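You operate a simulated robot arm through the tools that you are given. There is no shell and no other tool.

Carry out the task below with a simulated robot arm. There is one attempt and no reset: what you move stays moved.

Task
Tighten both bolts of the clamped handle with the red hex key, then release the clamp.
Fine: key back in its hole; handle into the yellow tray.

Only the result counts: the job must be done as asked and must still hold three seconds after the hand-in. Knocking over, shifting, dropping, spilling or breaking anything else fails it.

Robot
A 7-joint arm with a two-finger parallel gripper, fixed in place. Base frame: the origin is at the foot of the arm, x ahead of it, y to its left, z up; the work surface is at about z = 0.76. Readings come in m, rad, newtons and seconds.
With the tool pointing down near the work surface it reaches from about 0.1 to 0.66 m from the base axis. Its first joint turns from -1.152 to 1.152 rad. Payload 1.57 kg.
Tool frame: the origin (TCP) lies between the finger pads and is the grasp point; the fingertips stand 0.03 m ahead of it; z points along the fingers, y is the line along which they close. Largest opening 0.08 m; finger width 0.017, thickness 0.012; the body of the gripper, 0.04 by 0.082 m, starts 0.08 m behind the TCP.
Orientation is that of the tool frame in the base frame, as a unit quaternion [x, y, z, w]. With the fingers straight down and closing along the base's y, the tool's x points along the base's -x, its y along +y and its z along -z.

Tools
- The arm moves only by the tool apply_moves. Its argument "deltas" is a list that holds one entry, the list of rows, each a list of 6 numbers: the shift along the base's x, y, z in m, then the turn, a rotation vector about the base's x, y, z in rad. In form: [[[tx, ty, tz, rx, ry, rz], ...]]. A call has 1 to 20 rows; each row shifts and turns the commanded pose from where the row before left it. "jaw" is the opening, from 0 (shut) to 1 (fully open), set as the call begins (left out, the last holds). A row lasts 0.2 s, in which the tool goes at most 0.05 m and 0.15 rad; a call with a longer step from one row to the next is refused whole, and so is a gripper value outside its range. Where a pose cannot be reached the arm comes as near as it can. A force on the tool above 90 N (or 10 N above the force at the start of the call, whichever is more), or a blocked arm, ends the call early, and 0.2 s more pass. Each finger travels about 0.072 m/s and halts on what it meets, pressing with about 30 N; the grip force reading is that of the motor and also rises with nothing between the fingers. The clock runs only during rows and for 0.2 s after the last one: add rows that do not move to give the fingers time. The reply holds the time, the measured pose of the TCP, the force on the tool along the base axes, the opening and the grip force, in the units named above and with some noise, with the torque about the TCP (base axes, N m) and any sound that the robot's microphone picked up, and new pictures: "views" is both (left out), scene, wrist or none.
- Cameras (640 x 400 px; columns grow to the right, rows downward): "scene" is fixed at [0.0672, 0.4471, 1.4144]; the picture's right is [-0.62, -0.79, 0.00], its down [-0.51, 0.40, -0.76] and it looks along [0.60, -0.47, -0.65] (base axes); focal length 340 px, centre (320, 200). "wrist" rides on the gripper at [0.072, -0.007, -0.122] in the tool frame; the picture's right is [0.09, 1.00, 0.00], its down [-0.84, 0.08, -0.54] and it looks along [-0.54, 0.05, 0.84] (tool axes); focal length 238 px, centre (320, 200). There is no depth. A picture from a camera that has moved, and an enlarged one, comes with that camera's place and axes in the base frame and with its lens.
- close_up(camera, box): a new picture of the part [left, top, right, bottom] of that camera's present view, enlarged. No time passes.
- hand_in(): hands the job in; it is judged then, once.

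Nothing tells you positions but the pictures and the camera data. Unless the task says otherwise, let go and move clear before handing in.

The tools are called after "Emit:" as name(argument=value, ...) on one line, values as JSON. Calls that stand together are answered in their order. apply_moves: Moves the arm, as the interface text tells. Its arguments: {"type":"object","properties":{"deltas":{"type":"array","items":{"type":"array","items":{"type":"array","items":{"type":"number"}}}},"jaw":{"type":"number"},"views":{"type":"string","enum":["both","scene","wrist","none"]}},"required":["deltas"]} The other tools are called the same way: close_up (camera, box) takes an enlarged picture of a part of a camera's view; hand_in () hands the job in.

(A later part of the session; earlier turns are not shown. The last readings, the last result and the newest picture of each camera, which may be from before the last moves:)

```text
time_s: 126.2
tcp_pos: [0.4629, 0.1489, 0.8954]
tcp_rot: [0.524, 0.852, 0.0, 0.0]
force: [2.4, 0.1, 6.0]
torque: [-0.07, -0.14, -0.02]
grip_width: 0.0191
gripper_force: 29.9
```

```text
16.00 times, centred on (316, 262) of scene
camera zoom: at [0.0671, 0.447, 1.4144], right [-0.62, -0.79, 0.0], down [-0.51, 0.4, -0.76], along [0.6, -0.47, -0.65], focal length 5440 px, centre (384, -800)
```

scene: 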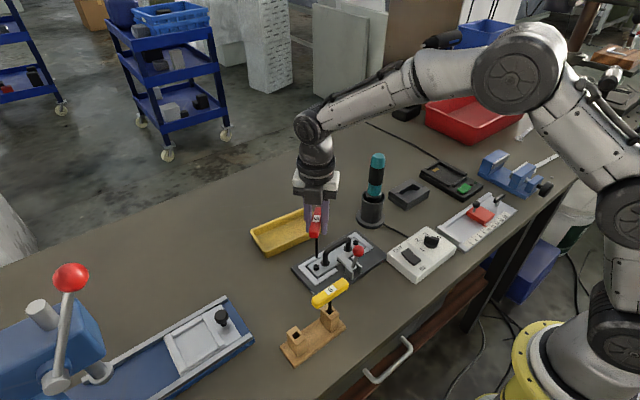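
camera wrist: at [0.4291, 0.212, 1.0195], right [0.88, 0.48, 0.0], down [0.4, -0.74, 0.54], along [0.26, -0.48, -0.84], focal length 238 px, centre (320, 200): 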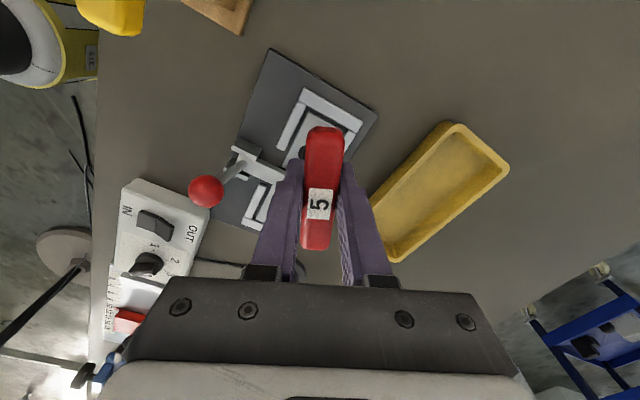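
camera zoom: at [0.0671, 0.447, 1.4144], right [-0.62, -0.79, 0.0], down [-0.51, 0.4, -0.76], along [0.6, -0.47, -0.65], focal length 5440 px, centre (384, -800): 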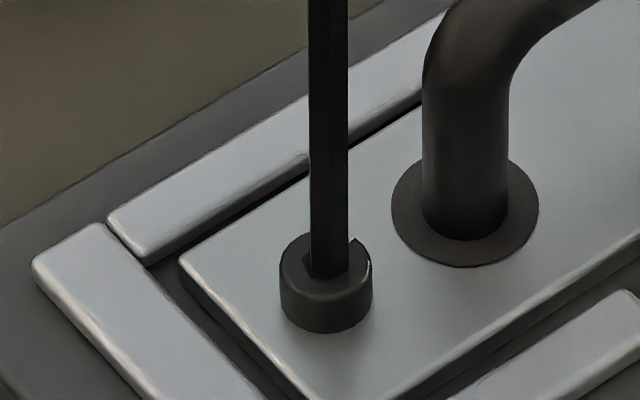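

My counterclockwise alignment turned the bolt back about 13° with the key, so it follows in both directions but has a firm clockwise stop. I'll press again and turn clockwise well past the stop to re-seat it, then lift straight off.

Emit:
apply_moves(deltas=[[[0, 0, -0.0008, 0, 0, 0], [0, 0, -0.0008, 0, 0, -0.06], [6e-05, 2e-05, 0, 0, 0, -0.0873], [6e-05, 2e-05, 0, 0, 0, -0.0873], [6e-05, 2e-05, 0, 0, 0, -0.0873], [0, 0, 0, 0, 0, 0]]], views="none")

Emit:
close_up(camera="scene", box=[311, 256, 321, 269])

Emit:
apply_moves(deltas=[[[8e-05, 0, 0, 0, 0, -0.0873], [8e-05, 0, 0, 0, 0, -0.0873], [8e-05, 0, 0, 0, 0, -0.0873], [8e-05, 0, 0, 0, 0, -0.0873], [0, 0, 0, 0, 0, 0]]], views="wrist")

Emit:
close_up(camera="scene", box=[311, 256, 321, 269])

```text
time_s: 127.6
tcp_pos: [0.4632, 0.149, 0.8935]
tcp_rot: [0.655, 0.756, 0.001, 0.001]
force: [0.4, 1.6, 17.5]
torque: [0.05, -0.1, 0.01]
grip_width: 0.0195
gripper_force: 30.4
```

```text
16.00 times, centred on (316, 262) of scene
camera zoom: at [0.0669, 0.447, 1.4144], right [-0.62, -0.79, 0.0], down [-0.51, 0.4, -0.76], along [0.6, -0.47, -0.65], focal length 5440 px, centre (384, -800)
```

zoom: 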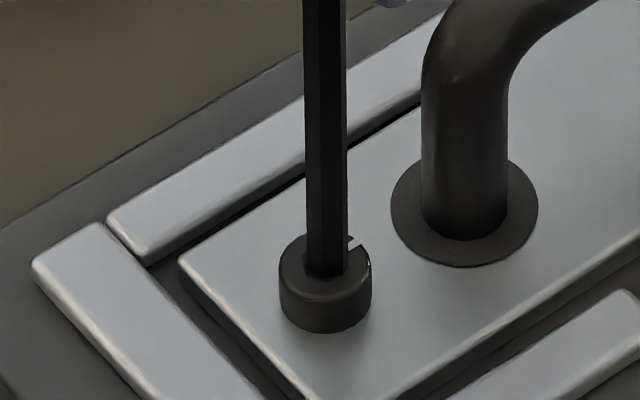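

```text
time_s: 128.8
tcp_pos: [0.4638, 0.1478, 0.8932]
tcp_rot: [0.776, 0.631, 0.002, 0.001]
force: [-0.1, 0.9, 22.1]
torque: [0.11, -0.01, -0.05]
grip_width: 0.0193
gripper_force: 29.9
camera wrist: at [0.472, 0.2204, 1.0159], right [0.99, -0.11, 0.0], down [-0.1, -0.84, 0.54], along [-0.06, -0.54, -0.84], focal length 238 px, centre (320, 200)
```

wrist: 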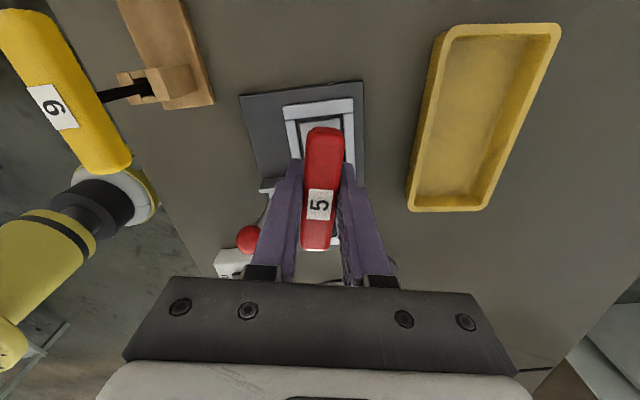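

```text
16.00 times, centred on (316, 262) of scene
camera zoom: at [0.0669, 0.447, 1.4144], right [-0.62, -0.79, 0.0], down [-0.51, 0.4, -0.76], along [0.6, -0.47, -0.65], focal length 5440 px, centre (384, -800)
```

zoom: 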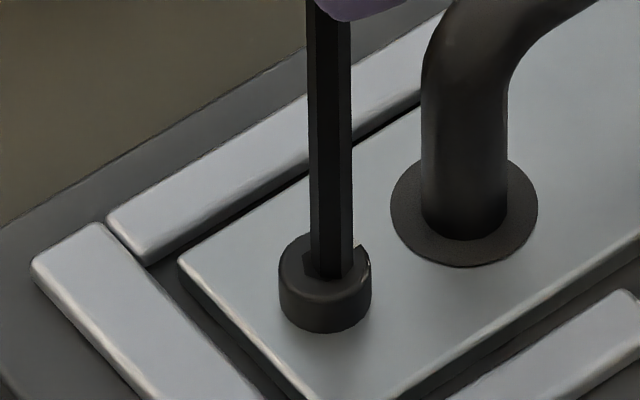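

Back at the stop. I'll lift straight up and measure the mark angle again to see whether the harder press moved it beyond −89°.

Emit:
apply_moves(deltas=[[[0, 0, 0.015, 0, 0, 0], [0, 0, 0.02, 0, 0, 0], [0, 0, 0.02, 0, 0, 0], [0, 0, 0.027, 0, 0, 0], [-0.004, -0.02, 0, 0, 0, 0], [-0.004, -0.02, 0, 0, 0, 0], [-0.003, -0.014, 0, 0, 0, 0], [0, 0, 0, 0, 0, 0], [0, 0, 0, 0, 0, 0]]], views="both")

Emit:
close_up(camera="wrist", box=[300, 50, 340, 75])

```text
time_s: 130.8
tcp_pos: [0.4536, 0.095, 0.9741]
tcp_rot: [0.775, 0.631, 0.001, 0.0]
force: [0.1, -0.7, -1.0]
torque: [0.0, -0.02, 0.0]
grip_width: 0.0194
gripper_force: 30.2
camera wrist: at [0.4611, 0.1665, 1.0973], right [0.99, -0.11, 0.0], down [-0.09, -0.84, 0.54], along [-0.06, -0.54, -0.84], focal length 238 px, centre (320, 200)
```

scene: 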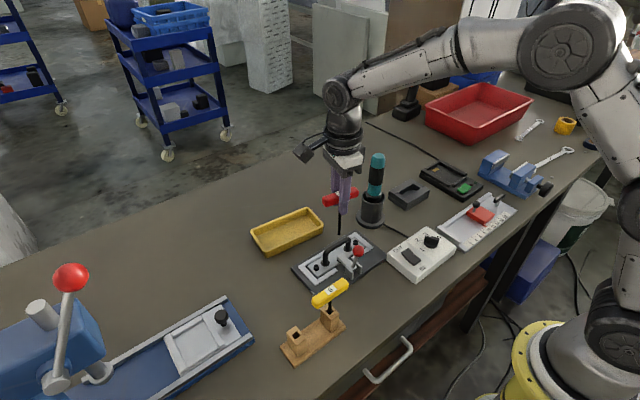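
wrist: 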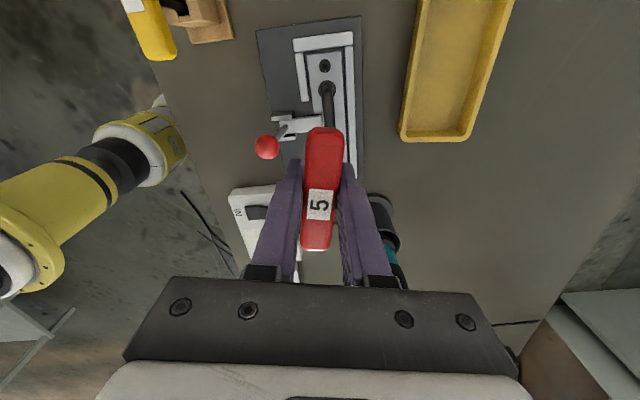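

```text
16.00 times, centred on (320, 62) of wrist
camera zoom: at [0.4611, 0.1665, 1.0973], right [0.99, -0.11, 0.0], down [-0.09, -0.84, 0.54], along [-0.06, -0.54, -0.84], focal length 3814 px, centre (320, 2400)
```

zoom: 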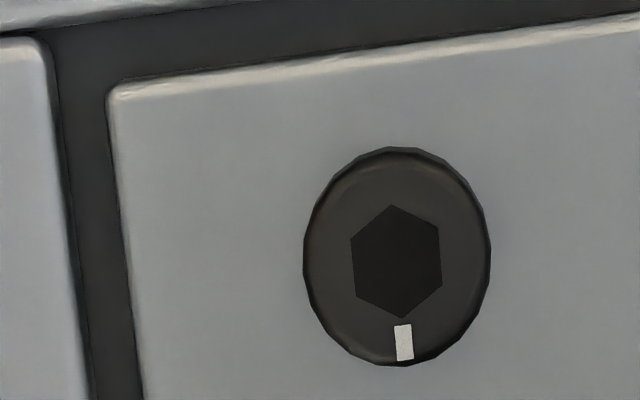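

The mark is at −90° again: a hard stop with the witness mark lined up with the plate axis, so the near bolt is fully run in. The far bolt is at about (0.465, 0.0235), with its mark at −75°. I'll lift higher, rotate back to the long-stroke yaw and view it.

Emit:
apply_moves(deltas=[[[0, 0, 0.02, 0, 0, 0.1444], [-0.0012, -0.0015, 0, 0, 0, 0.1444], [-0.0012, -0.0015, 0, 0, 0, 0.1444], [-0.0012, -0.0015, 0, 0, 0, 0.1444], [-0.0012, -0.0015, 0, 0, 0, 0.1444], [-0.0012, -0.0015, 0, 0, 0, 0.1444], [-0.0012, -0.0015, 0, 0, 0, 0.1444], [-0.0012, -0.0015, 0, 0, 0, 0.1444], [-0.0012, -0.0015, 0, 0, 0, 0.1444], [-0.0012, -0.0015, 0, 0, 0, 0.1444], [-0.0012, -0.0015, 0, 0, 0, 0.1444], [-0.0012, -0.0015, 0, 0, 0, 0.1444], [-0.0012, -0.0015, 0, 0, 0, 0.1444], [-0.0012, -0.0015, 0, 0, 0, 0.1444], [-0.0012, -0.0015, 0, 0, 0, 0.1444], [-0.0012, -0.0015, 0, 0, 0, 0.1444], [-0.0012, -0.0015, 0, 0, 0, 0.1444], [-0.0012, -0.0015, 0, 0, 0, 0.1444], [-0.0012, -0.0015, 0, 0, 0, 0.1444], [-0.0012, -0.0015, 0, 0, 0, 0.1444]]], views="none")

Emit:
apply_moves(deltas=[[[0, 0, 0, 0, 0, 0.1444], [0, 0, 0, 0, 0, 0.1444], [0, 0, 0, 0, 0, 0.1444], [0, 0, 0, 0, 0, 0.1444], [0, 0, 0, 0, 0, 0.1444], [0, 0, 0, 0, 0, 0.1444], [0, 0, 0, 0, 0, 0.1444], [0, 0, 0, 0, 0, 0.1444], [0, 0, 0, 0, 0, 0]]], views="wrist")

Emit:
close_up(camera="wrist", box=[290, 40, 350, 80])

```text
time_s: 135.0
tcp_pos: [0.4301, 0.066, 0.9953]
tcp_rot: [-0.528, 0.849, 0.001, -0.001]
force: [-0.2, 0.6, -0.3]
torque: [-0.01, -0.02, 0.01]
grip_width: 0.0194
gripper_force: 30.1
```

```text
time_s: 137.0
tcp_pos: [0.4312, 0.0665, 0.9935]
tcp_rot: [0.906, -0.423, 0.0, 0.0]
force: [0.0, 0.3, -0.4]
torque: [0.01, -0.07, 0.02]
grip_width: 0.0194
gripper_force: 30.4
camera wrist: at [0.4806, 0.0156, 1.1169], right [-0.7, -0.71, 0.0], down [-0.6, 0.59, 0.54], along [-0.39, 0.38, -0.84], focal length 238 px, centre (320, 200)
```

wrist: 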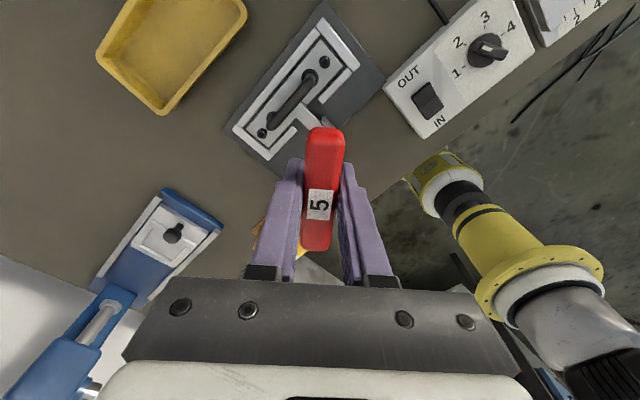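

```text
10.00 times, centred on (320, 60) of wrist
camera zoom: at [0.4806, 0.0156, 1.1169], right [-0.7, -0.71, 0.0], down [-0.6, 0.59, 0.54], along [-0.39, 0.38, -0.84], focal length 2384 px, centre (320, 1600)
```

zoom: 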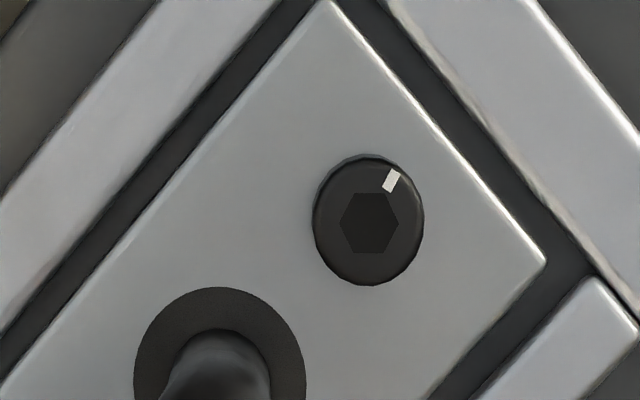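

The far bolt is confirmed at (0.4650, 0.0230), with its mark at −75.5°. I'll move the tip above it.

Emit:
apply_moves(deltas=[[[0.0123, -0.0151, 0, 0, 0, 0], [0.0123, -0.0151, 0, 0, 0, 0], [0.0124, -0.015, -0.01, 0, 0, 0], [0, 0, -0.03, 0, 0, 0], [0, 0, -0.03, 0, 0, 0], [0, 0, -0.0205, 0, 0, 0], [0, 0, 0, 0, 0, 0], [0, 0, 0, 0, 0, 0]]], views="wrist")

Emit:
close_up(camera="scene", box=[350, 235, 362, 250])

```text
time_s: 138.8
tcp_pos: [0.4672, 0.021, 0.9043]
tcp_rot: [0.906, -0.423, 0.001, 0.0]
force: [1.1, -0.3, -0.8]
torque: [0.02, -0.01, 0.03]
grip_width: 0.0193
gripper_force: 29.9
camera wrist: at [0.5177, -0.0295, 1.0264], right [-0.71, -0.71, 0.0], down [-0.6, 0.59, 0.54], along [-0.38, 0.38, -0.84], focal length 238 px, centre (320, 200)
```

wrist: 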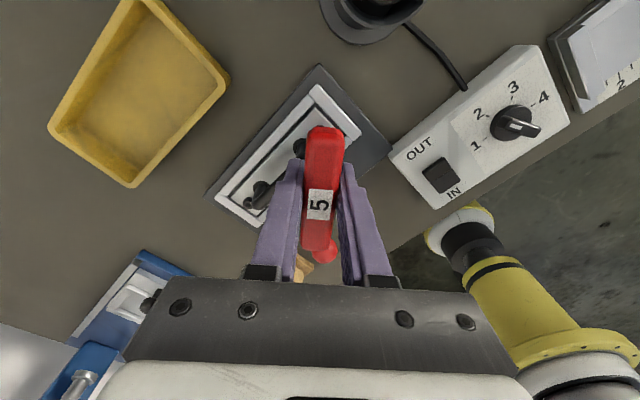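

```text
16.00 times, centred on (356, 242) of scene
camera zoom: at [0.0672, 0.4471, 1.4144], right [-0.62, -0.79, 0.0], down [-0.51, 0.4, -0.76], along [0.6, -0.47, -0.65], focal length 5440 px, centre (-256, -480)
```

zoom: 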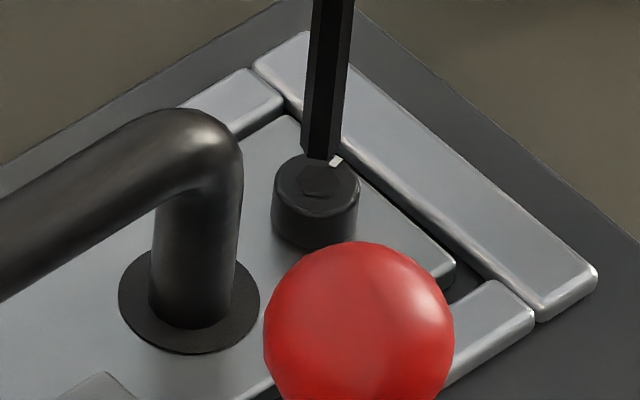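

Well aligned, within about 0.4 mm. I'll lower to contact with a small left correction.

Emit:
apply_moves(deltas=[[[0.0002, 0.0002, -0.003, 0, 0, 0], [0, 0, -0.002, 0, 0, 0], [0, 0, -0.001, 0, 0, 0], [0, 0, -0.001, 0, 0, 0], [0, 0, 0, 0, 0, 0]]], views="none")

Emit:
apply_moves(deltas=[[[0, 0, -0.001, 0, 0, 0], [0, 0, -0.001, 0, 0, 0], [0, 0, 0, 0, 0, 0]]], views="none")

Emit:
close_up(camera="scene", box=[350, 235, 362, 250])

```text
time_s: 140.0
tcp_pos: [0.4673, 0.0212, 0.8963]
tcp_rot: [0.906, -0.424, 0.0, 0.0]
force: [0.4, 0.5, -1.7]
torque: [-0.03, -0.01, 0.02]
grip_width: 0.0194
gripper_force: 29.8
```

```text
time_s: 140.8
tcp_pos: [0.4672, 0.0227, 0.8958]
tcp_rot: [0.906, -0.424, 0.0, 0.0]
force: [-0.4, 0.7, 2.7]
torque: [0.0, 0.02, 0.03]
grip_width: 0.0191
gripper_force: 30.3
```

```text
16.00 times, centred on (356, 242) of scene
camera zoom: at [0.0671, 0.4471, 1.4144], right [-0.62, -0.79, 0.0], down [-0.51, 0.4, -0.76], along [0.6, -0.47, -0.65], focal length 5440 px, centre (-256, -480)
```

zoom: 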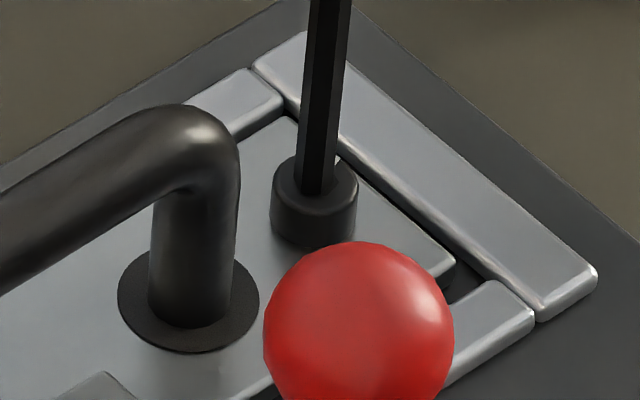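

Contact made. I'll press to about 8 N and turn clockwise 40°, with the orbit compensation.

Emit:
apply_moves(deltas=[[[0, 0, -0.0008, 0, 0, 0], [-0.00018, -5e-05, 0, 0, 0, -0.0873], [-0.00018, -5e-05, 0, 0, 0, -0.0873], [-0.00018, -5e-05, 0, 0, 0, -0.0873], [-0.00018, -5e-05, 0, 0, 0, -0.0873], [0, 0, 0, 0, 0, 0]]], views="none")

Emit:
close_up(camera="scene", box=[350, 235, 362, 250])

Emit:
apply_moves(deltas=[[[-0.00019, 1e-05, 0, 0, 0, -0.0873], [-0.00019, 1e-05, 0, 0, 0, -0.0873], [-0.00019, 1e-05, 0, 0, 0, -0.0873], [-0.00019, 1e-05, 0, 0, 0, -0.0873], [0, 0, 0, 0, 0, 0]]], views="none")

Emit:
close_up(camera="scene", box=[350, 235, 362, 250])

```text
time_s: 142.2
tcp_pos: [0.4672, 0.0217, 0.8945]
tcp_rot: [0.819, -0.574, 0.0, -0.001]
force: [1.6, -0.1, 9.0]
torque: [-0.09, -0.11, 0.0]
grip_width: 0.0191
gripper_force: 30.4
```

```text
16.00 times, centred on (356, 242) of scene
camera zoom: at [0.0671, 0.447, 1.4144], right [-0.62, -0.79, 0.0], down [-0.51, 0.4, -0.76], along [0.6, -0.47, -0.65], focal length 5440 px, centre (-256, -480)
```

zoom: 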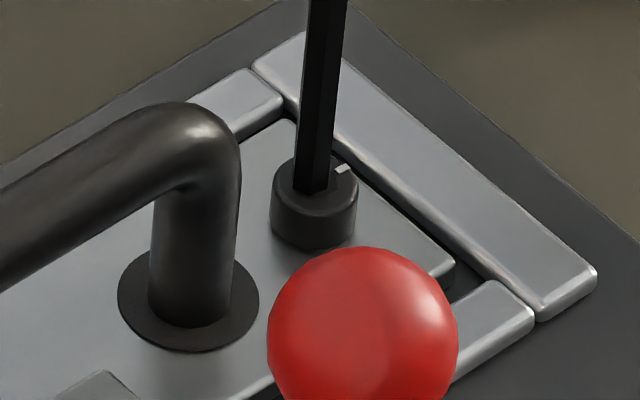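

```text
time_s: 143.4
tcp_pos: [0.4661, 0.0207, 0.8951]
tcp_rot: [-0.706, 0.708, 0.0, 0.0]
force: [0.7, -0.8, 11.1]
torque: [-0.03, -0.14, -0.02]
grip_width: 0.0195
gripper_force: 30.3
```

```text
16.00 times, centred on (356, 242) of scene
camera zoom: at [0.067, 0.447, 1.4144], right [-0.62, -0.79, 0.0], down [-0.51, 0.4, -0.76], along [0.6, -0.47, -0.65], focal length 5440 px, centre (-256, -480)
```

zoom: 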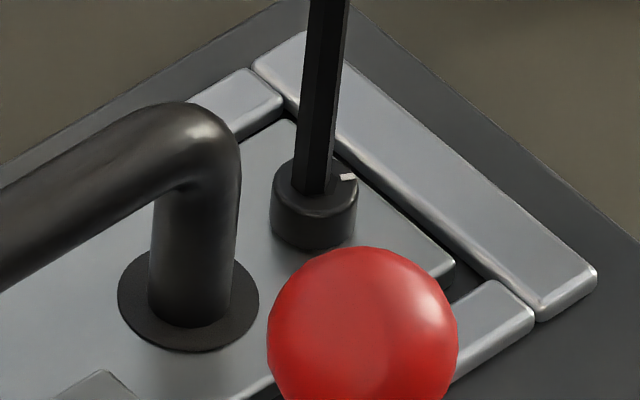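

The bolt follows and the tip stays centred. Continuing.

Emit:
apply_moves(deltas=[[[-0.00017, 7e-05, 0, 0, 0, -0.0873], [-0.00017, 7e-05, 0, 0, 0, -0.0873], [-0.00017, 7e-05, 0, 0, 0, -0.0873], [-0.00017, 7e-05, 0, 0, 0, -0.0873], [-0.00013, 0.00013, 0, 0, 0, -0.0873], [-0.00013, 0.00013, 0, 0, 0, -0.0873], [-0.00013, 0.00013, 0, 0, 0, -0.0873], [-0.00013, 0.00013, 0, 0, 0, -0.0873], [0, 0, 0, 0, 0, 0]]], views="none")

Emit:
close_up(camera="scene", box=[350, 235, 362, 250])

Emit:
apply_moves(deltas=[[[-9e-05, 0.00017, 0, 0, 0, -0.0873], [-9e-05, 0.00017, 0, 0, 0, -0.0873], [-9e-05, 0.00017, 0, 0, 0, -0.0873], [-9e-05, 0.00017, 0, 0, 0, -0.0873], [-2e-05, 0.00018, 0, 0, 0, -0.0873], [-2e-05, 0.00018, 0, 0, 0, -0.0873], [-2e-05, 0.00018, 0, 0, 0, -0.0873], [-2e-05, 0.00018, 0, 0, 0, -0.0873], [0, 0, 0, 0, 0, 0]]], views="none")

Emit:
close_up(camera="scene", box=[350, 235, 362, 250])

```text
time_s: 145.4
tcp_pos: [0.4641, 0.0218, 0.895]
tcp_rot: [-0.421, 0.907, 0.0, 0.0]
force: [-0.4, -0.8, 9.9]
torque: [-0.02, 0.03, 0.02]
grip_width: 0.0192
gripper_force: 30.7
```

```text
16.00 times, centred on (356, 242) of scene
camera zoom: at [0.067, 0.447, 1.4144], right [-0.62, -0.79, 0.0], down [-0.51, 0.4, -0.76], along [0.6, -0.47, -0.65], focal length 5440 px, centre (-256, -480)
```

zoom: 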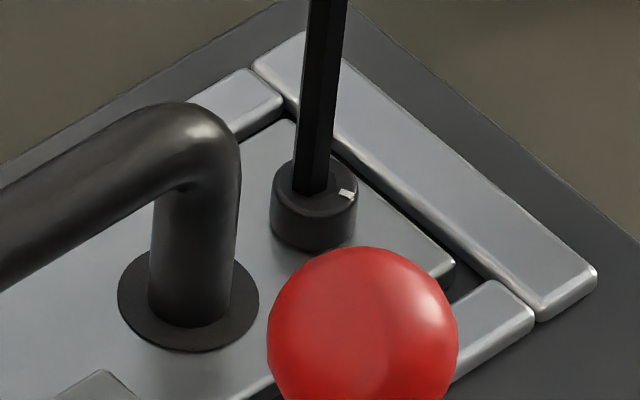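

```text
time_s: 147.4
tcp_pos: [0.4642, 0.0249, 0.894]
tcp_rot: [-0.086, 0.996, 0.0, 0.0]
force: [0.4, -0.5, 7.6]
torque: [0.0, -0.13, 0.01]
grip_width: 0.0194
gripper_force: 29.9
```

```text
16.00 times, centred on (356, 242) of scene
camera zoom: at [0.0671, 0.447, 1.4144], right [-0.62, -0.79, 0.0], down [-0.51, 0.4, -0.76], along [0.6, -0.47, -0.65], focal length 5440 px, centre (-256, -480)
```

zoom: 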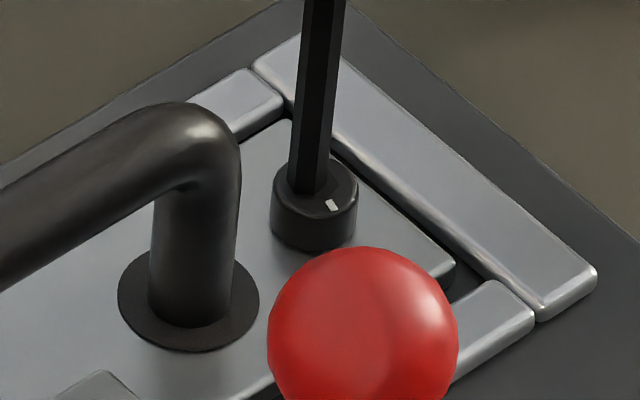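

Continuing, with a rightward correction since the shaft drifted about 0.9 mm left.

Emit:
apply_moves(deltas=[[[-0.0001, 2e-05, -0.0002, 0, 0, -0.0873], [-0.0001, 2e-05, 0, 0, 0, -0.0873], [-8e-05, 2e-05, 0, 0, 0, -0.0873], [-5e-05, 3e-05, 0, 0, 0, -0.0873], [8e-05, 0.00014, 0, 0, 0, -0.0873], [0.0001, 0.00015, 0, 0, 0, -0.0873], [0.0001, 0.00015, 0, 0, 0, -0.0873], [0.0001, 0.00015, 0, 0, 0, -0.0873], [0, 0, 0, 0, 0, 0]]], views="none")

Emit:
close_up(camera="scene", box=[350, 235, 362, 250])

Emit:
apply_moves(deltas=[[[0.00015, 0.00011, 0, 0, 0, -0.0873], [0.00015, 0.00011, 0, 0, 0, -0.0873], [0.00015, 0.00011, 0, 0, 0, -0.0873], [0.00015, 0.00011, 0, 0, 0, -0.0873], [0.00018, 5e-05, 0, 0, 0, -0.0873], [0.00018, 5e-05, 0, 0, 0, -0.0873], [0.00018, 5e-05, 0, 0, 0, -0.0873], [0.00018, 5e-05, 0, 0, 0, -0.0873], [0, 0, 0, 0, 0, 0]]], views="none")

Emit:
close_up(camera="scene", box=[350, 235, 362, 250])

```text
time_s: 149.4
tcp_pos: [0.464, 0.0231, 0.8939]
tcp_rot: [0.261, 0.965, 0.0, 0.001]
force: [-1.5, -0.4, 8.2]
torque: [-0.01, 0.07, 0.01]
grip_width: 0.0194
gripper_force: 29.7
```

```text
16.00 times, centred on (356, 242) of scene
camera zoom: at [0.067, 0.447, 1.4144], right [-0.62, -0.79, 0.0], down [-0.51, 0.4, -0.76], along [0.6, -0.47, -0.65], focal length 5440 px, centre (-256, -480)
```

zoom: 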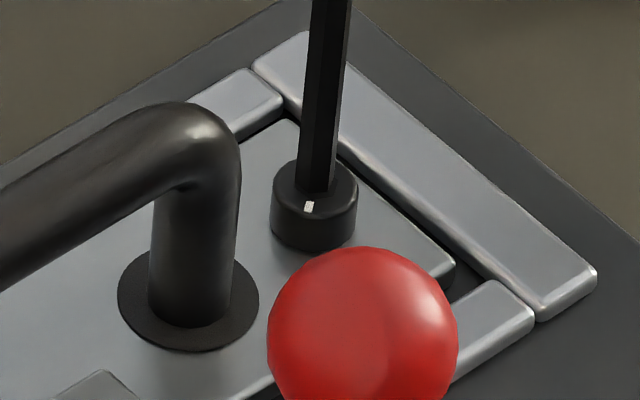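

```text
time_s: 151.4
tcp_pos: [0.4645, 0.0253, 0.8939]
tcp_rot: [0.575, 0.818, 0.0, 0.0]
force: [-0.7, 0.4, 7.7]
torque: [-0.01, 0.04, -0.02]
grip_width: 0.0192
gripper_force: 29.8
```

```text
16.00 times, centred on (356, 242) of scene
camera zoom: at [0.067, 0.4471, 1.4144], right [-0.62, -0.79, 0.0], down [-0.51, 0.4, -0.76], along [0.6, -0.47, -0.65], focal length 5440 px, centre (-256, -480)
```

zoom: 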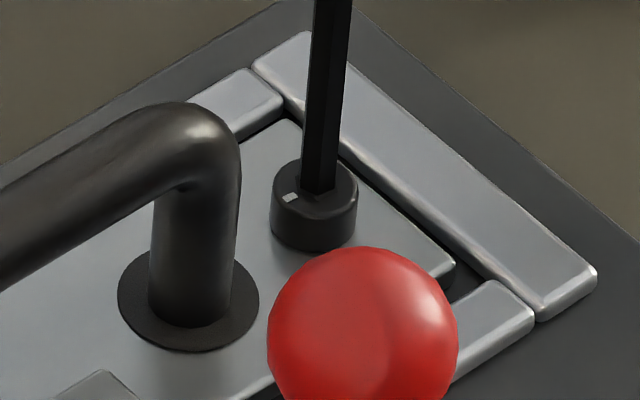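

Turned 200° so far. I'll do another 40° in this stroke.

Emit:
apply_moves(deltas=[[[0.0003, 0.00013, 0, 0, 0, -0.0873], [0.0003, 0.00013, 0, 0, 0, -0.0873], [0.00025, 0.0001, 0, 0, 0, -0.0873], [0.00022, 5e-05, 0, 0, 0, -0.0873], [0.00018, -7e-05, 0, 0, 0, -0.0873], [0.00018, -7e-05, 0, 0, 0, -0.0873], [0.00018, -7e-05, 0, 0, 0, -0.0873], [0.00018, -7e-05, 0, 0, 0, -0.0873], [0, 0, 0, 0, 0, 0]]], views="none")

Emit:
close_up(camera="scene", box=[350, 235, 362, 250])

```text
time_s: 153.4
tcp_pos: [0.4665, 0.0245, 0.8943]
tcp_rot: [0.82, 0.572, 0.0, 0.0]
force: [-1.5, 0.6, 5.2]
torque: [0.03, 0.09, 0.0]
grip_width: 0.0194
gripper_force: 30.1
```

```text
16.00 times, centred on (356, 242) of scene
camera zoom: at [0.0671, 0.4471, 1.4144], right [-0.62, -0.79, 0.0], down [-0.51, 0.4, -0.76], along [0.6, -0.47, -0.65], focal length 5440 px, centre (-256, -480)
```

zoom: 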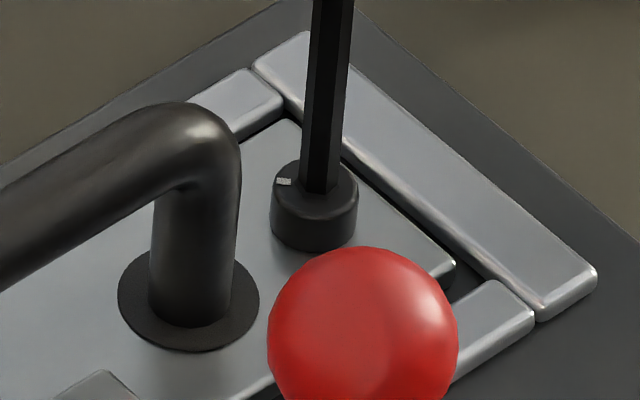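

The end of this stroke. I'll lift 10 mm, rotate back 200° in the air to a yaw of 90°, and come down for the second stroke.

Emit:
apply_moves(deltas=[[[0, 0, 0.005, 0, 0, 0], [0, 0, 0.007, 0, 0, 0], [-0.0001, -0.0002, 0, 0, 0, 0.1455], [-0.0001, -0.0002, 0, 0, 0, 0.1455], [-0.0001, -0.0002, 0, 0, 0, 0.1455], [-0.0001, -0.0002, 0, 0, 0, 0.1455], [-0.0001, -0.0002, 0, 0, 0, 0.1455], [-0.0001, -0.0002, 0, 0, 0, 0.1455], [-0.0001, -0.0002, 0, 0, 0, 0.1455], [-0.0001, -0.0002, 0, 0, 0, 0.1455], [-0.0001, -0.0002, 0, 0, 0, 0.1455], [-0.0001, -0.0002, 0, 0, 0, 0.1455], [-0.0001, -0.0002, 0, 0, 0, 0.1455], [-0.0001, -0.0002, 0, 0, 0, 0.1455], [-0.0001, -0.0002, 0, 0, 0, 0.1455], [-0.0001, -0.0002, 0, 0, 0, 0.1455], [-0.0001, -0.0002, 0, 0, 0, 0.1455], [-0.0001, -0.0002, 0, 0, 0, 0.1455], [-0.0001, -0.0002, 0, 0, 0, 0.1455], [0, 0, 0, 0, 0, 0.1455]]], views="none")

Emit:
apply_moves(deltas=[[[0, -0.0002, 0, 0, 0, 0.1455], [0, -0.0001, 0, 0, 0, 0.1455], [0, -0.0001, 0, 0, 0, 0.1455], [0, -0.0001, 0, 0, 0, 0.1455], [0, 0, 0, 0, 0, 0.1455], [0, 0, 0, 0, 0, 0.1455], [0, 0, -0.004, 0, 0, 0], [0, 0, 0, 0, 0, 0], [0, 0, 0, 0, 0, 0]]], views="wrist")

Emit:
close_up(camera="scene", box=[350, 235, 362, 250])

```text
time_s: 157.6
tcp_pos: [0.4656, 0.0225, 0.9055]
tcp_rot: [-0.343, 0.939, 0.0, 0.001]
force: [-0.2, -0.4, -0.5]
torque: [0.04, 0.03, -0.05]
grip_width: 0.0195
gripper_force: 30.2
```

```text
time_s: 159.6
tcp_pos: [0.4649, 0.0214, 0.901]
tcp_rot: [0.708, -0.706, 0.0, 0.0]
force: [0.2, -0.1, -0.9]
torque: [-0.01, 0.01, 0.01]
grip_width: 0.0197
gripper_force: 30.0
camera wrist: at [0.4717, -0.0514, 1.0243], right [-1.0, -0.09, 0.0], down [-0.08, 0.84, 0.54], along [-0.05, 0.54, -0.84], focal length 238 px, centre (320, 200)
```

wrist: 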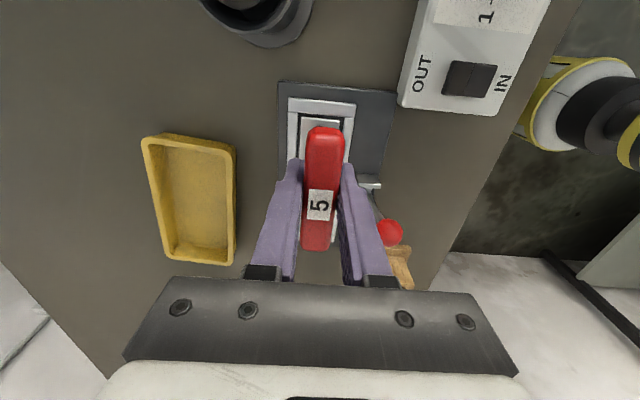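

```text
16.00 times, centred on (356, 242) of scene
camera zoom: at [0.0672, 0.4471, 1.4144], right [-0.62, -0.79, 0.0], down [-0.51, 0.4, -0.76], along [0.6, -0.47, -0.65], focal length 5440 px, centre (-256, -480)
```

zoom: 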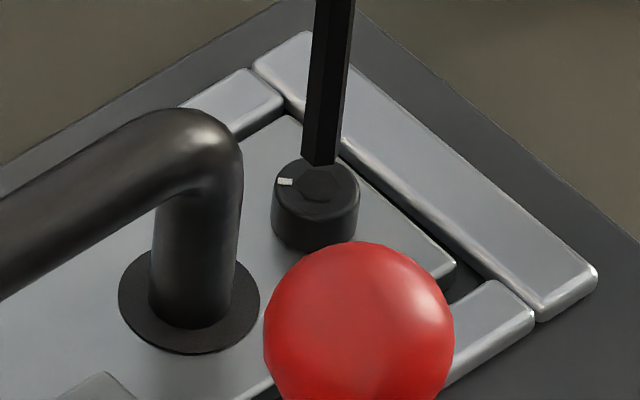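

Centred. Down to contact for the second stroke.

Emit:
apply_moves(deltas=[[[0, 0, -0.003, 0, 0, 0], [0, 0, -0.002, 0, 0, 0], [0, 0, -0.001, 0, 0, 0], [0, 0, -0.001, 0, 0, 0], [0, 0, 0, 0, 0, 0]]], views="none")

Emit:
apply_moves(deltas=[[[0, 0, -0.0007, 0, 0, 0], [0, 0, -0.0006, 0, 0, 0], [0, 0, 0, 0, 0, 0]]], views="none")

Emit:
close_up(camera="scene", box=[350, 235, 362, 250])

```text
time_s: 160.8
tcp_pos: [0.4659, 0.0205, 0.895]
tcp_rot: [-0.707, 0.707, 0.0, 0.0]
force: [-0.2, 0.0, -0.2]
torque: [-0.01, -0.03, 0.02]
grip_width: 0.0192
gripper_force: 29.7
```

```text
time_s: 161.6
tcp_pos: [0.4661, 0.0201, 0.894]
tcp_rot: [-0.707, 0.707, -0.001, 0.001]
force: [-0.8, 0.1, 3.3]
torque: [0.02, 0.03, 0.0]
grip_width: 0.0195
gripper_force: 29.7
```

```text
16.00 times, centred on (356, 242) of scene
camera zoom: at [0.0671, 0.4471, 1.4144], right [-0.62, -0.79, 0.0], down [-0.51, 0.4, -0.76], along [0.6, -0.47, -0.65], focal length 5440 px, centre (-256, -480)
```

zoom: 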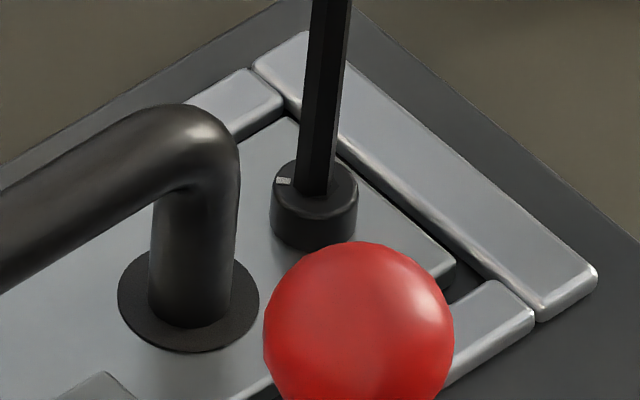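

Contact made. Now pressing to about 10 N and turning clockwise again.

Emit:
apply_moves(deltas=[[[0, 0, -0.0009, 0, 0, 0], [-0.00017, 7e-05, 0, 0, 0, -0.0873], [-0.00017, 7e-05, 0, 0, 0, -0.0873], [-0.00017, 7e-05, 0, 0, 0, -0.0873], [-0.00017, 7e-05, 0, 0, 0, -0.0873], [-0.00015, 0.0001, 0, 0, 0, -0.0873], [-0.00015, 0.0001, 0, 0, 0, -0.0873], [-0.00015, 0.0001, 0, 0, 0, -0.0873], [-0.00015, 0.0001, 0, 0, 0, -0.0873], [0, 0, 0, 0, 0, 0]]], views="none")

Emit:
close_up(camera="scene", box=[350, 235, 362, 250])

Emit:
apply_moves(deltas=[[[-0.00012, 0.0001, 0, 0, 0, -0.0873], [-0.00012, 0.0001, 0, 0, 0, -0.0873], [-0.00012, 0.0001, 0, 0, 0, -0.0873], [-0.00012, 0.0001, 0, 0, 0, -0.0873], [-4e-05, 0.00013, 0, 0, 0, -0.0873], [-4e-05, 0.00013, 0, 0, 0, -0.0873], [-4e-05, 0.00013, 0, 0, 0, -0.0873], [-4e-05, 0.00013, 0, 0, 0, -0.0873], [0, 0, 0, 0, 0, 0]]], views="none")

Emit:
close_up(camera="scene", box=[350, 235, 362, 250])

```text
time_s: 163.8
tcp_pos: [0.4647, 0.0212, 0.8927]
tcp_rot: [-0.422, 0.907, -0.001, 0.001]
force: [0.8, -0.2, 12.6]
torque: [0.0, -0.07, 0.06]
grip_width: 0.0194
gripper_force: 29.8
```

```text
16.00 times, centred on (356, 242) of scene
camera zoom: at [0.067, 0.447, 1.4144], right [-0.62, -0.79, 0.0], down [-0.51, 0.4, -0.76], along [0.6, -0.47, -0.65], focal length 5440 px, centre (-256, -480)
```

zoom: 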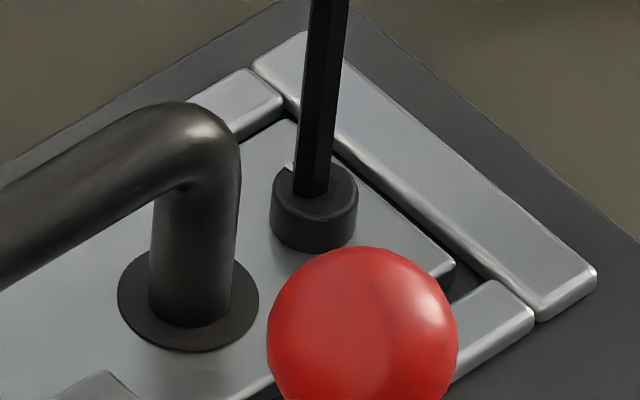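

```text
time_s: 165.8
tcp_pos: [0.4636, 0.0221, 0.8932]
tcp_rot: [-0.087, 0.996, -0.001, 0.0]
force: [-1.1, -0.6, 14.7]
torque: [-0.06, 0.1, 0.01]
grip_width: 0.0194
gripper_force: 30.3
```

```text
16.00 times, centred on (356, 242) of scene
camera zoom: at [0.0669, 0.447, 1.4144], right [-0.62, -0.79, 0.0], down [-0.51, 0.4, -0.76], along [0.6, -0.47, -0.65], focal length 5440 px, centre (-256, -480)
```

zoom: 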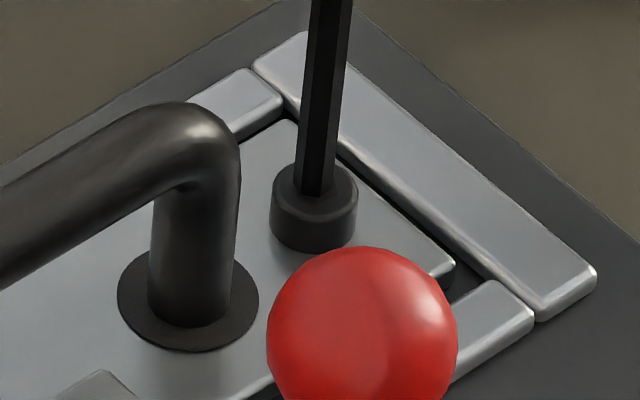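

The mark has passed behind the shaft as expected. I'll continue to the stop and beyond.

Emit:
apply_moves(deltas=[[[4e-05, 0.00018, 0, 0, 0, -0.0873], [4e-05, 0.00018, 0, 0, 0, -0.0873], [4e-05, 0.00018, 0, 0, 0, -0.0873], [4e-05, 0.00018, 0, 0, 0, -0.0873], [0.0001, 0.00016, 0, 0, 0, -0.0873], [0.0001, 0.00016, 0, 0, 0, -0.0873], [0.0001, 0.00016, 0, 0, 0, -0.0873], [0.0001, 0.00016, 0, 0, 0, -0.0873], [0, 0, 0, 0, 0, 0]]], views="none")

Emit:
close_up(camera="scene", box=[350, 235, 362, 250])

Emit:
apply_moves(deltas=[[[0.00015, 0.00011, 0, 0, 0, -0.0873], [0.00015, 0.00011, 0, 0, 0, -0.0873], [0.00015, 0.00011, 0, 0, 0, -0.0873], [0.00015, 0.00011, 0, 0, 0, -0.0873], [0, 0, 0, 0, 0, 0]]], views="none")

Emit:
close_up(camera="scene", box=[350, 235, 362, 250])

```text
time_s: 167.8
tcp_pos: [0.4646, 0.0235, 0.8934]
tcp_rot: [0.259, 0.966, 0.0, 0.0]
force: [-0.1, 0.1, 12.3]
torque: [-0.09, -0.02, -0.03]
grip_width: 0.0195
gripper_force: 30.3
```

```text
16.00 times, centred on (356, 242) of scene
camera zoom: at [0.067, 0.447, 1.4144], right [-0.62, -0.79, 0.0], down [-0.51, 0.4, -0.76], along [0.6, -0.47, -0.65], focal length 5440 px, centre (-256, -480)
```

zoom: 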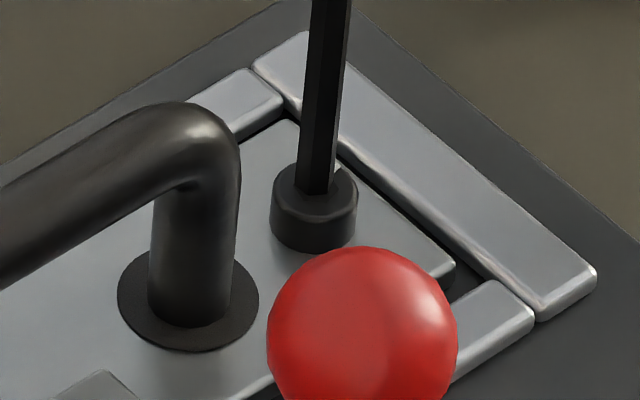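

```text
time_s: 169.0
tcp_pos: [0.464, 0.023, 0.8929]
tcp_rot: [0.422, 0.907, 0.0, 0.0]
force: [-0.7, 0.4, 13.3]
torque: [-0.02, 0.03, -0.03]
grip_width: 0.0192
gripper_force: 30.3
```

```text
16.00 times, centred on (356, 242) of scene
camera zoom: at [0.067, 0.447, 1.4144], right [-0.62, -0.79, 0.0], down [-0.51, 0.4, -0.76], along [0.6, -0.47, -0.65], focal length 5440 px, centre (-256, -480)
```

zoom: 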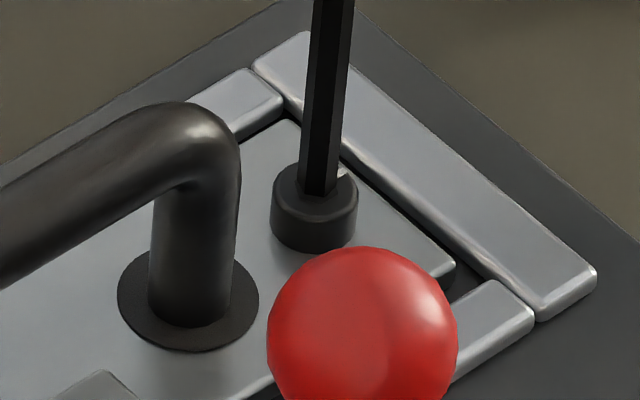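

The mark should be arriving near −90° now. I'll go another 40° to be sure it's against the stop.

Emit:
apply_moves(deltas=[[[0.00018, 8e-05, 0, 0, 0, -0.0873], [0.00018, 8e-05, 0, 0, 0, -0.0873], [0.0002, 8e-05, 0, 0, 0, -0.0873], [0.0002, 5e-05, 0, 0, 0, -0.0873], [0.00019, 0, 0, 0, 0, -0.0873], [0.00019, 0, 0, 0, 0, -0.0873], [0.00019, 0, 0, 0, 0, -0.0873], [0.00019, 0, 0, 0, 0, -0.0873], [0, 0, 0, 0, 0, 0]]], views="none")

Emit:
close_up(camera="scene", box=[350, 235, 362, 250])

Emit:
apply_moves(deltas=[[[0.00019, -2e-05, -0.0005, 0, 0, -0.0873], [0.00019, -2e-05, -0.0005, 0, 0, -0.0873], [0.00018, -5e-05, 0, 0, 0, -0.0873], [0, 0, 0, 0, 0, 0]]], views="none")

Emit:
close_up(camera="scene", box=[350, 235, 362, 250])

```text
time_s: 171.0
tcp_pos: [0.4654, 0.0247, 0.8923]
tcp_rot: [0.707, 0.707, 0.0, 0.0]
force: [-0.7, 0.2, 10.9]
torque: [0.04, 0.06, -0.01]
grip_width: 0.0193
gripper_force: 30.2
```

```text
16.00 times, centred on (356, 242) of scene
camera zoom: at [0.067, 0.4471, 1.4144], right [-0.62, -0.79, 0.0], down [-0.51, 0.4, -0.76], along [0.6, -0.47, -0.65], focal length 5440 px, centre (-256, -480)
```

zoom: 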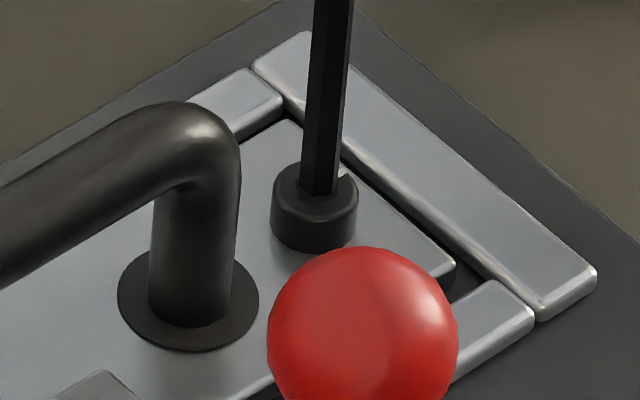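

```text
time_s: 172.0
tcp_pos: [0.4686, 0.0245, 0.8926]
tcp_rot: [0.794, 0.608, 0.0, 0.001]
force: [-0.9, -1.2, 17.7]
torque: [-0.1, 0.09, 0.04]
grip_width: 0.0195
gripper_force: 29.8
```

```text
16.00 times, centred on (356, 242) of scene
camera zoom: at [0.0669, 0.447, 1.4144], right [-0.62, -0.79, 0.0], down [-0.51, 0.4, -0.76], along [0.6, -0.47, -0.65], focal length 5440 px, centre (-256, -480)
```

zoom: 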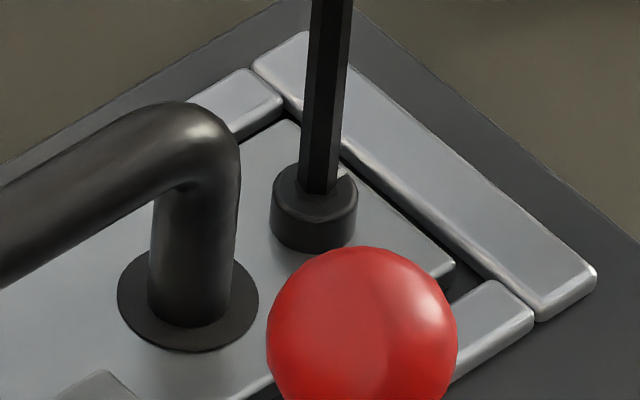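

The mark appears to have stopped. I'll lift straight up and inspect both bolts.

Emit:
apply_moves(deltas=[[[0, 0, 0.015, 0, 0, 0], [0, 0, 0.025, 0, 0, 0], [0, 0, 0.03, 0, 0, 0], [0, 0, 0.03, 0, 0, 0], [0, 0, 0.02, 0, 0, 0], [-0.02, -0.03, 0, 0, 0, 0], [-0.02, -0.03, 0, 0, 0, 0], [0, 0, 0, 0, 0, 0]]], views="wrist")

Emit:
close_up(camera="scene", box=[350, 235, 362, 250])

Emit:
close_up(camera="scene", box=[311, 256, 321, 269])

```text
time_s: 173.8
tcp_pos: [0.4266, -0.0358, 1.0109]
tcp_rot: [0.793, 0.609, 0.0, -0.001]
force: [0.0, -0.4, -0.7]
torque: [-0.03, 0.01, 0.02]
grip_width: 0.0194
gripper_force: 30.2
camera wrist: at [0.4388, 0.0357, 1.1337], right [0.99, -0.17, 0.0], down [-0.14, -0.83, 0.54], along [-0.09, -0.53, -0.84], focal length 238 px, centre (320, 200)
```

wrist: 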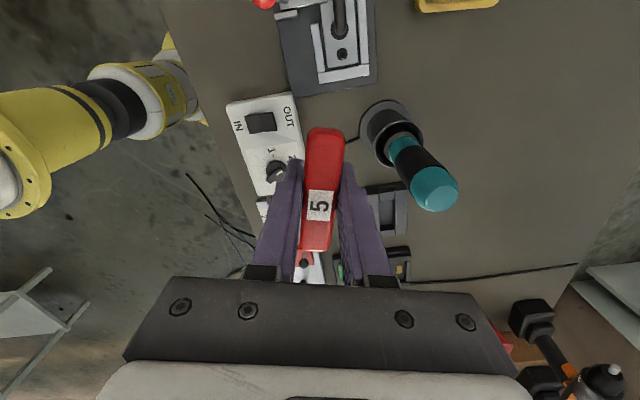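

```text
16.00 times, centred on (356, 242) of scene
camera zoom: at [0.0672, 0.447, 1.4144], right [-0.62, -0.79, 0.0], down [-0.51, 0.4, -0.76], along [0.6, -0.47, -0.65], focal length 5440 px, centre (-256, -480)
```

zoom: 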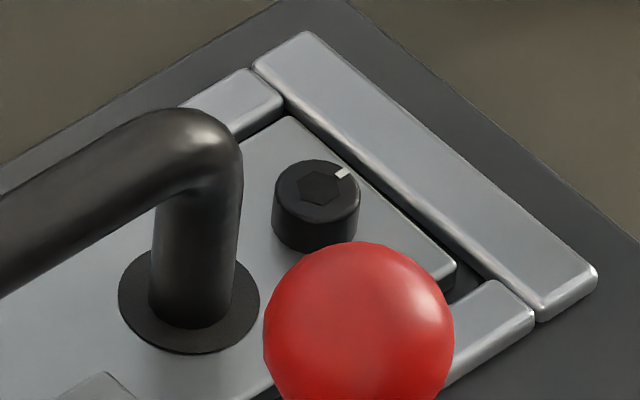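

```text
16.00 times, centred on (316, 262) of scene
camera zoom: at [0.0672, 0.447, 1.4144], right [-0.62, -0.79, 0.0], down [-0.51, 0.4, -0.76], along [0.6, -0.47, -0.65], focal length 5440 px, centre (384, -800)
```

zoom: 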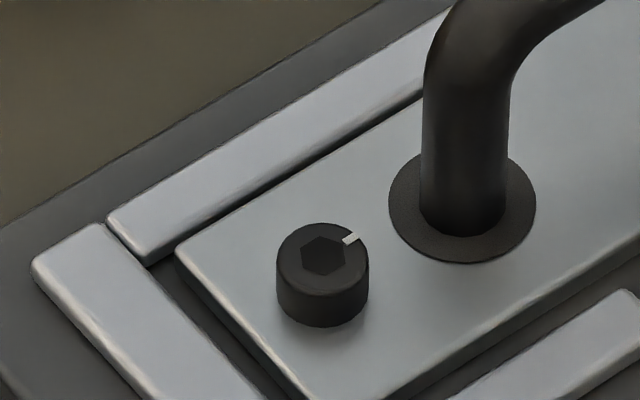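

Both bolts now have their marks at −90° against the stop, with the heads run down. I'll return the red key: raise, turn to a yaw of −90° so the handle is along y, and move above the empty hole at about (0.340, 0.289).

Emit:
apply_moves(deltas=[[[0, 0, 0.04, 0, 0, 0.131], [0, 0, 0.02, 0, 0, 0.131], [-0.00861, 0.03271, 0, 0, 0, 0], [-0.00861, 0.03271, 0, 0, 0, 0], [-0.00861, 0.03271, 0, 0, 0, 0], [-0.00861, 0.03271, 0, 0, 0, 0], [-0.00861, 0.03271, 0, 0, 0, 0], [-0.00861, 0.03271, 0, 0, 0, 0], [-0.00861, 0.03271, 0, 0, 0, 0], [-0.00861, 0.03271, 0, 0, 0, 0], [-0.00861, 0.03271, 0, 0, 0, 0], [-0.00861, 0.03271, 0, 0, 0, 0], [0, 0, 0, 0, 0, 0], [0, 0, 0, 0, 0, 0]]], views="both")

Emit:
close_up(camera="scene", box=[250, 240, 370, 370])

```text
time_s: 176.8
tcp_pos: [0.3421, 0.2919, 1.0721]
tcp_rot: [0.707, 0.707, 0.0, 0.0]
force: [-0.6, -0.1, -1.5]
torque: [0.0, -0.02, 0.01]
grip_width: 0.0192
gripper_force: 30.2
camera wrist: at [0.3346, 0.3633, 1.1943], right [1.0, 0.09, 0.0], down [0.08, -0.84, 0.54], along [0.05, -0.54, -0.84], focal length 238 px, centre (320, 200)
```

scene: 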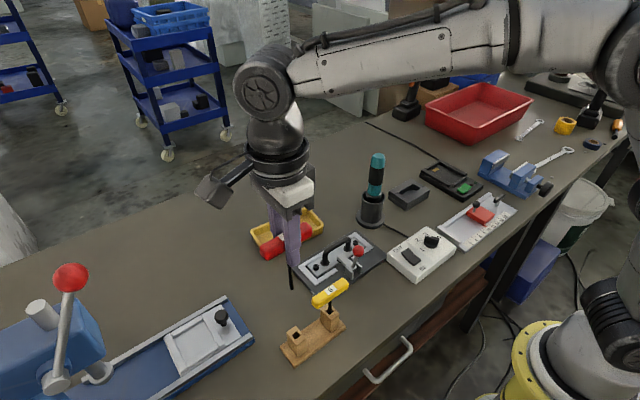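
wrist: 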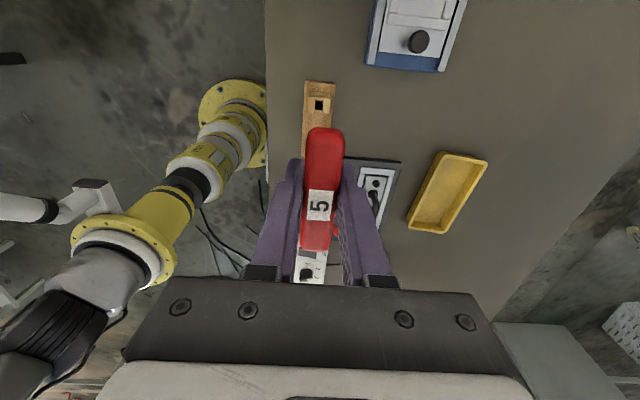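

```text
3.08 times, centred on (310, 305) of scene
camera zoom: at [0.0672, 0.4471, 1.4144], right [-0.62, -0.79, 0.0], down [-0.51, 0.4, -0.76], along [0.6, -0.47, -0.65], focal length 1046 px, centre (351, -123)
```

zoom: 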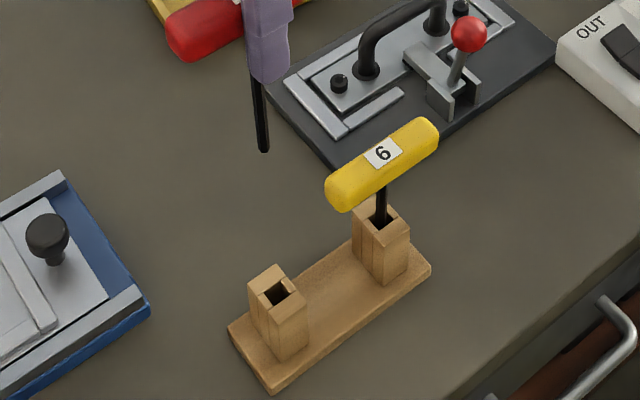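

The tip is in line with the hole. I'll lower until the tip is just above the post and check again.

Emit:
apply_moves(deltas=[[[0, 0, -0.03, 0, 0, 0], [0, 0, -0.03, 0, 0, 0], [0, 0, -0.03, 0, 0, 0], [0, 0, -0.03, 0, 0, 0], [0, 0, -0.012, 0, 0, 0], [0, 0, 0, 0, 0, 0], [0, 0, 0, 0, 0, 0]]], views="wrist")

Emit:
close_up(camera="scene", box=[270, 310, 320, 370])

```text
time_s: 178.4
tcp_pos: [0.3408, 0.2916, 0.9396]
tcp_rot: [0.706, 0.708, 0.0, -0.001]
force: [-0.1, -0.8, -1.2]
torque: [0.02, -0.02, 0.01]
grip_width: 0.0193
gripper_force: 30.0
camera wrist: at [0.3339, 0.3633, 1.0622], right [1.0, 0.09, 0.0], down [0.08, -0.84, 0.54], along [0.05, -0.54, -0.84], focal length 238 px, centre (320, 200)
```

wrist: 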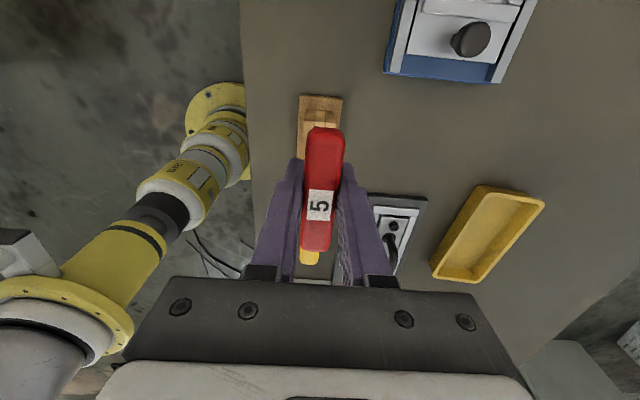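

```text
6.67 times, centred on (295, 340) of scene
camera zoom: at [0.0672, 0.4471, 1.4144], right [-0.62, -0.79, 0.0], down [-0.51, 0.4, -0.76], along [0.6, -0.47, -0.65], focal length 2266 px, centre (487, -733)
```

zoom: 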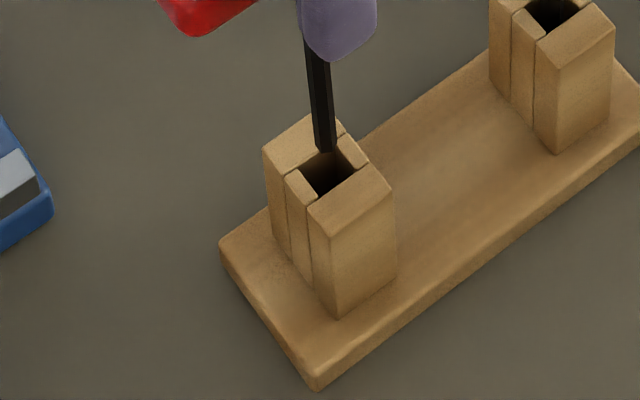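

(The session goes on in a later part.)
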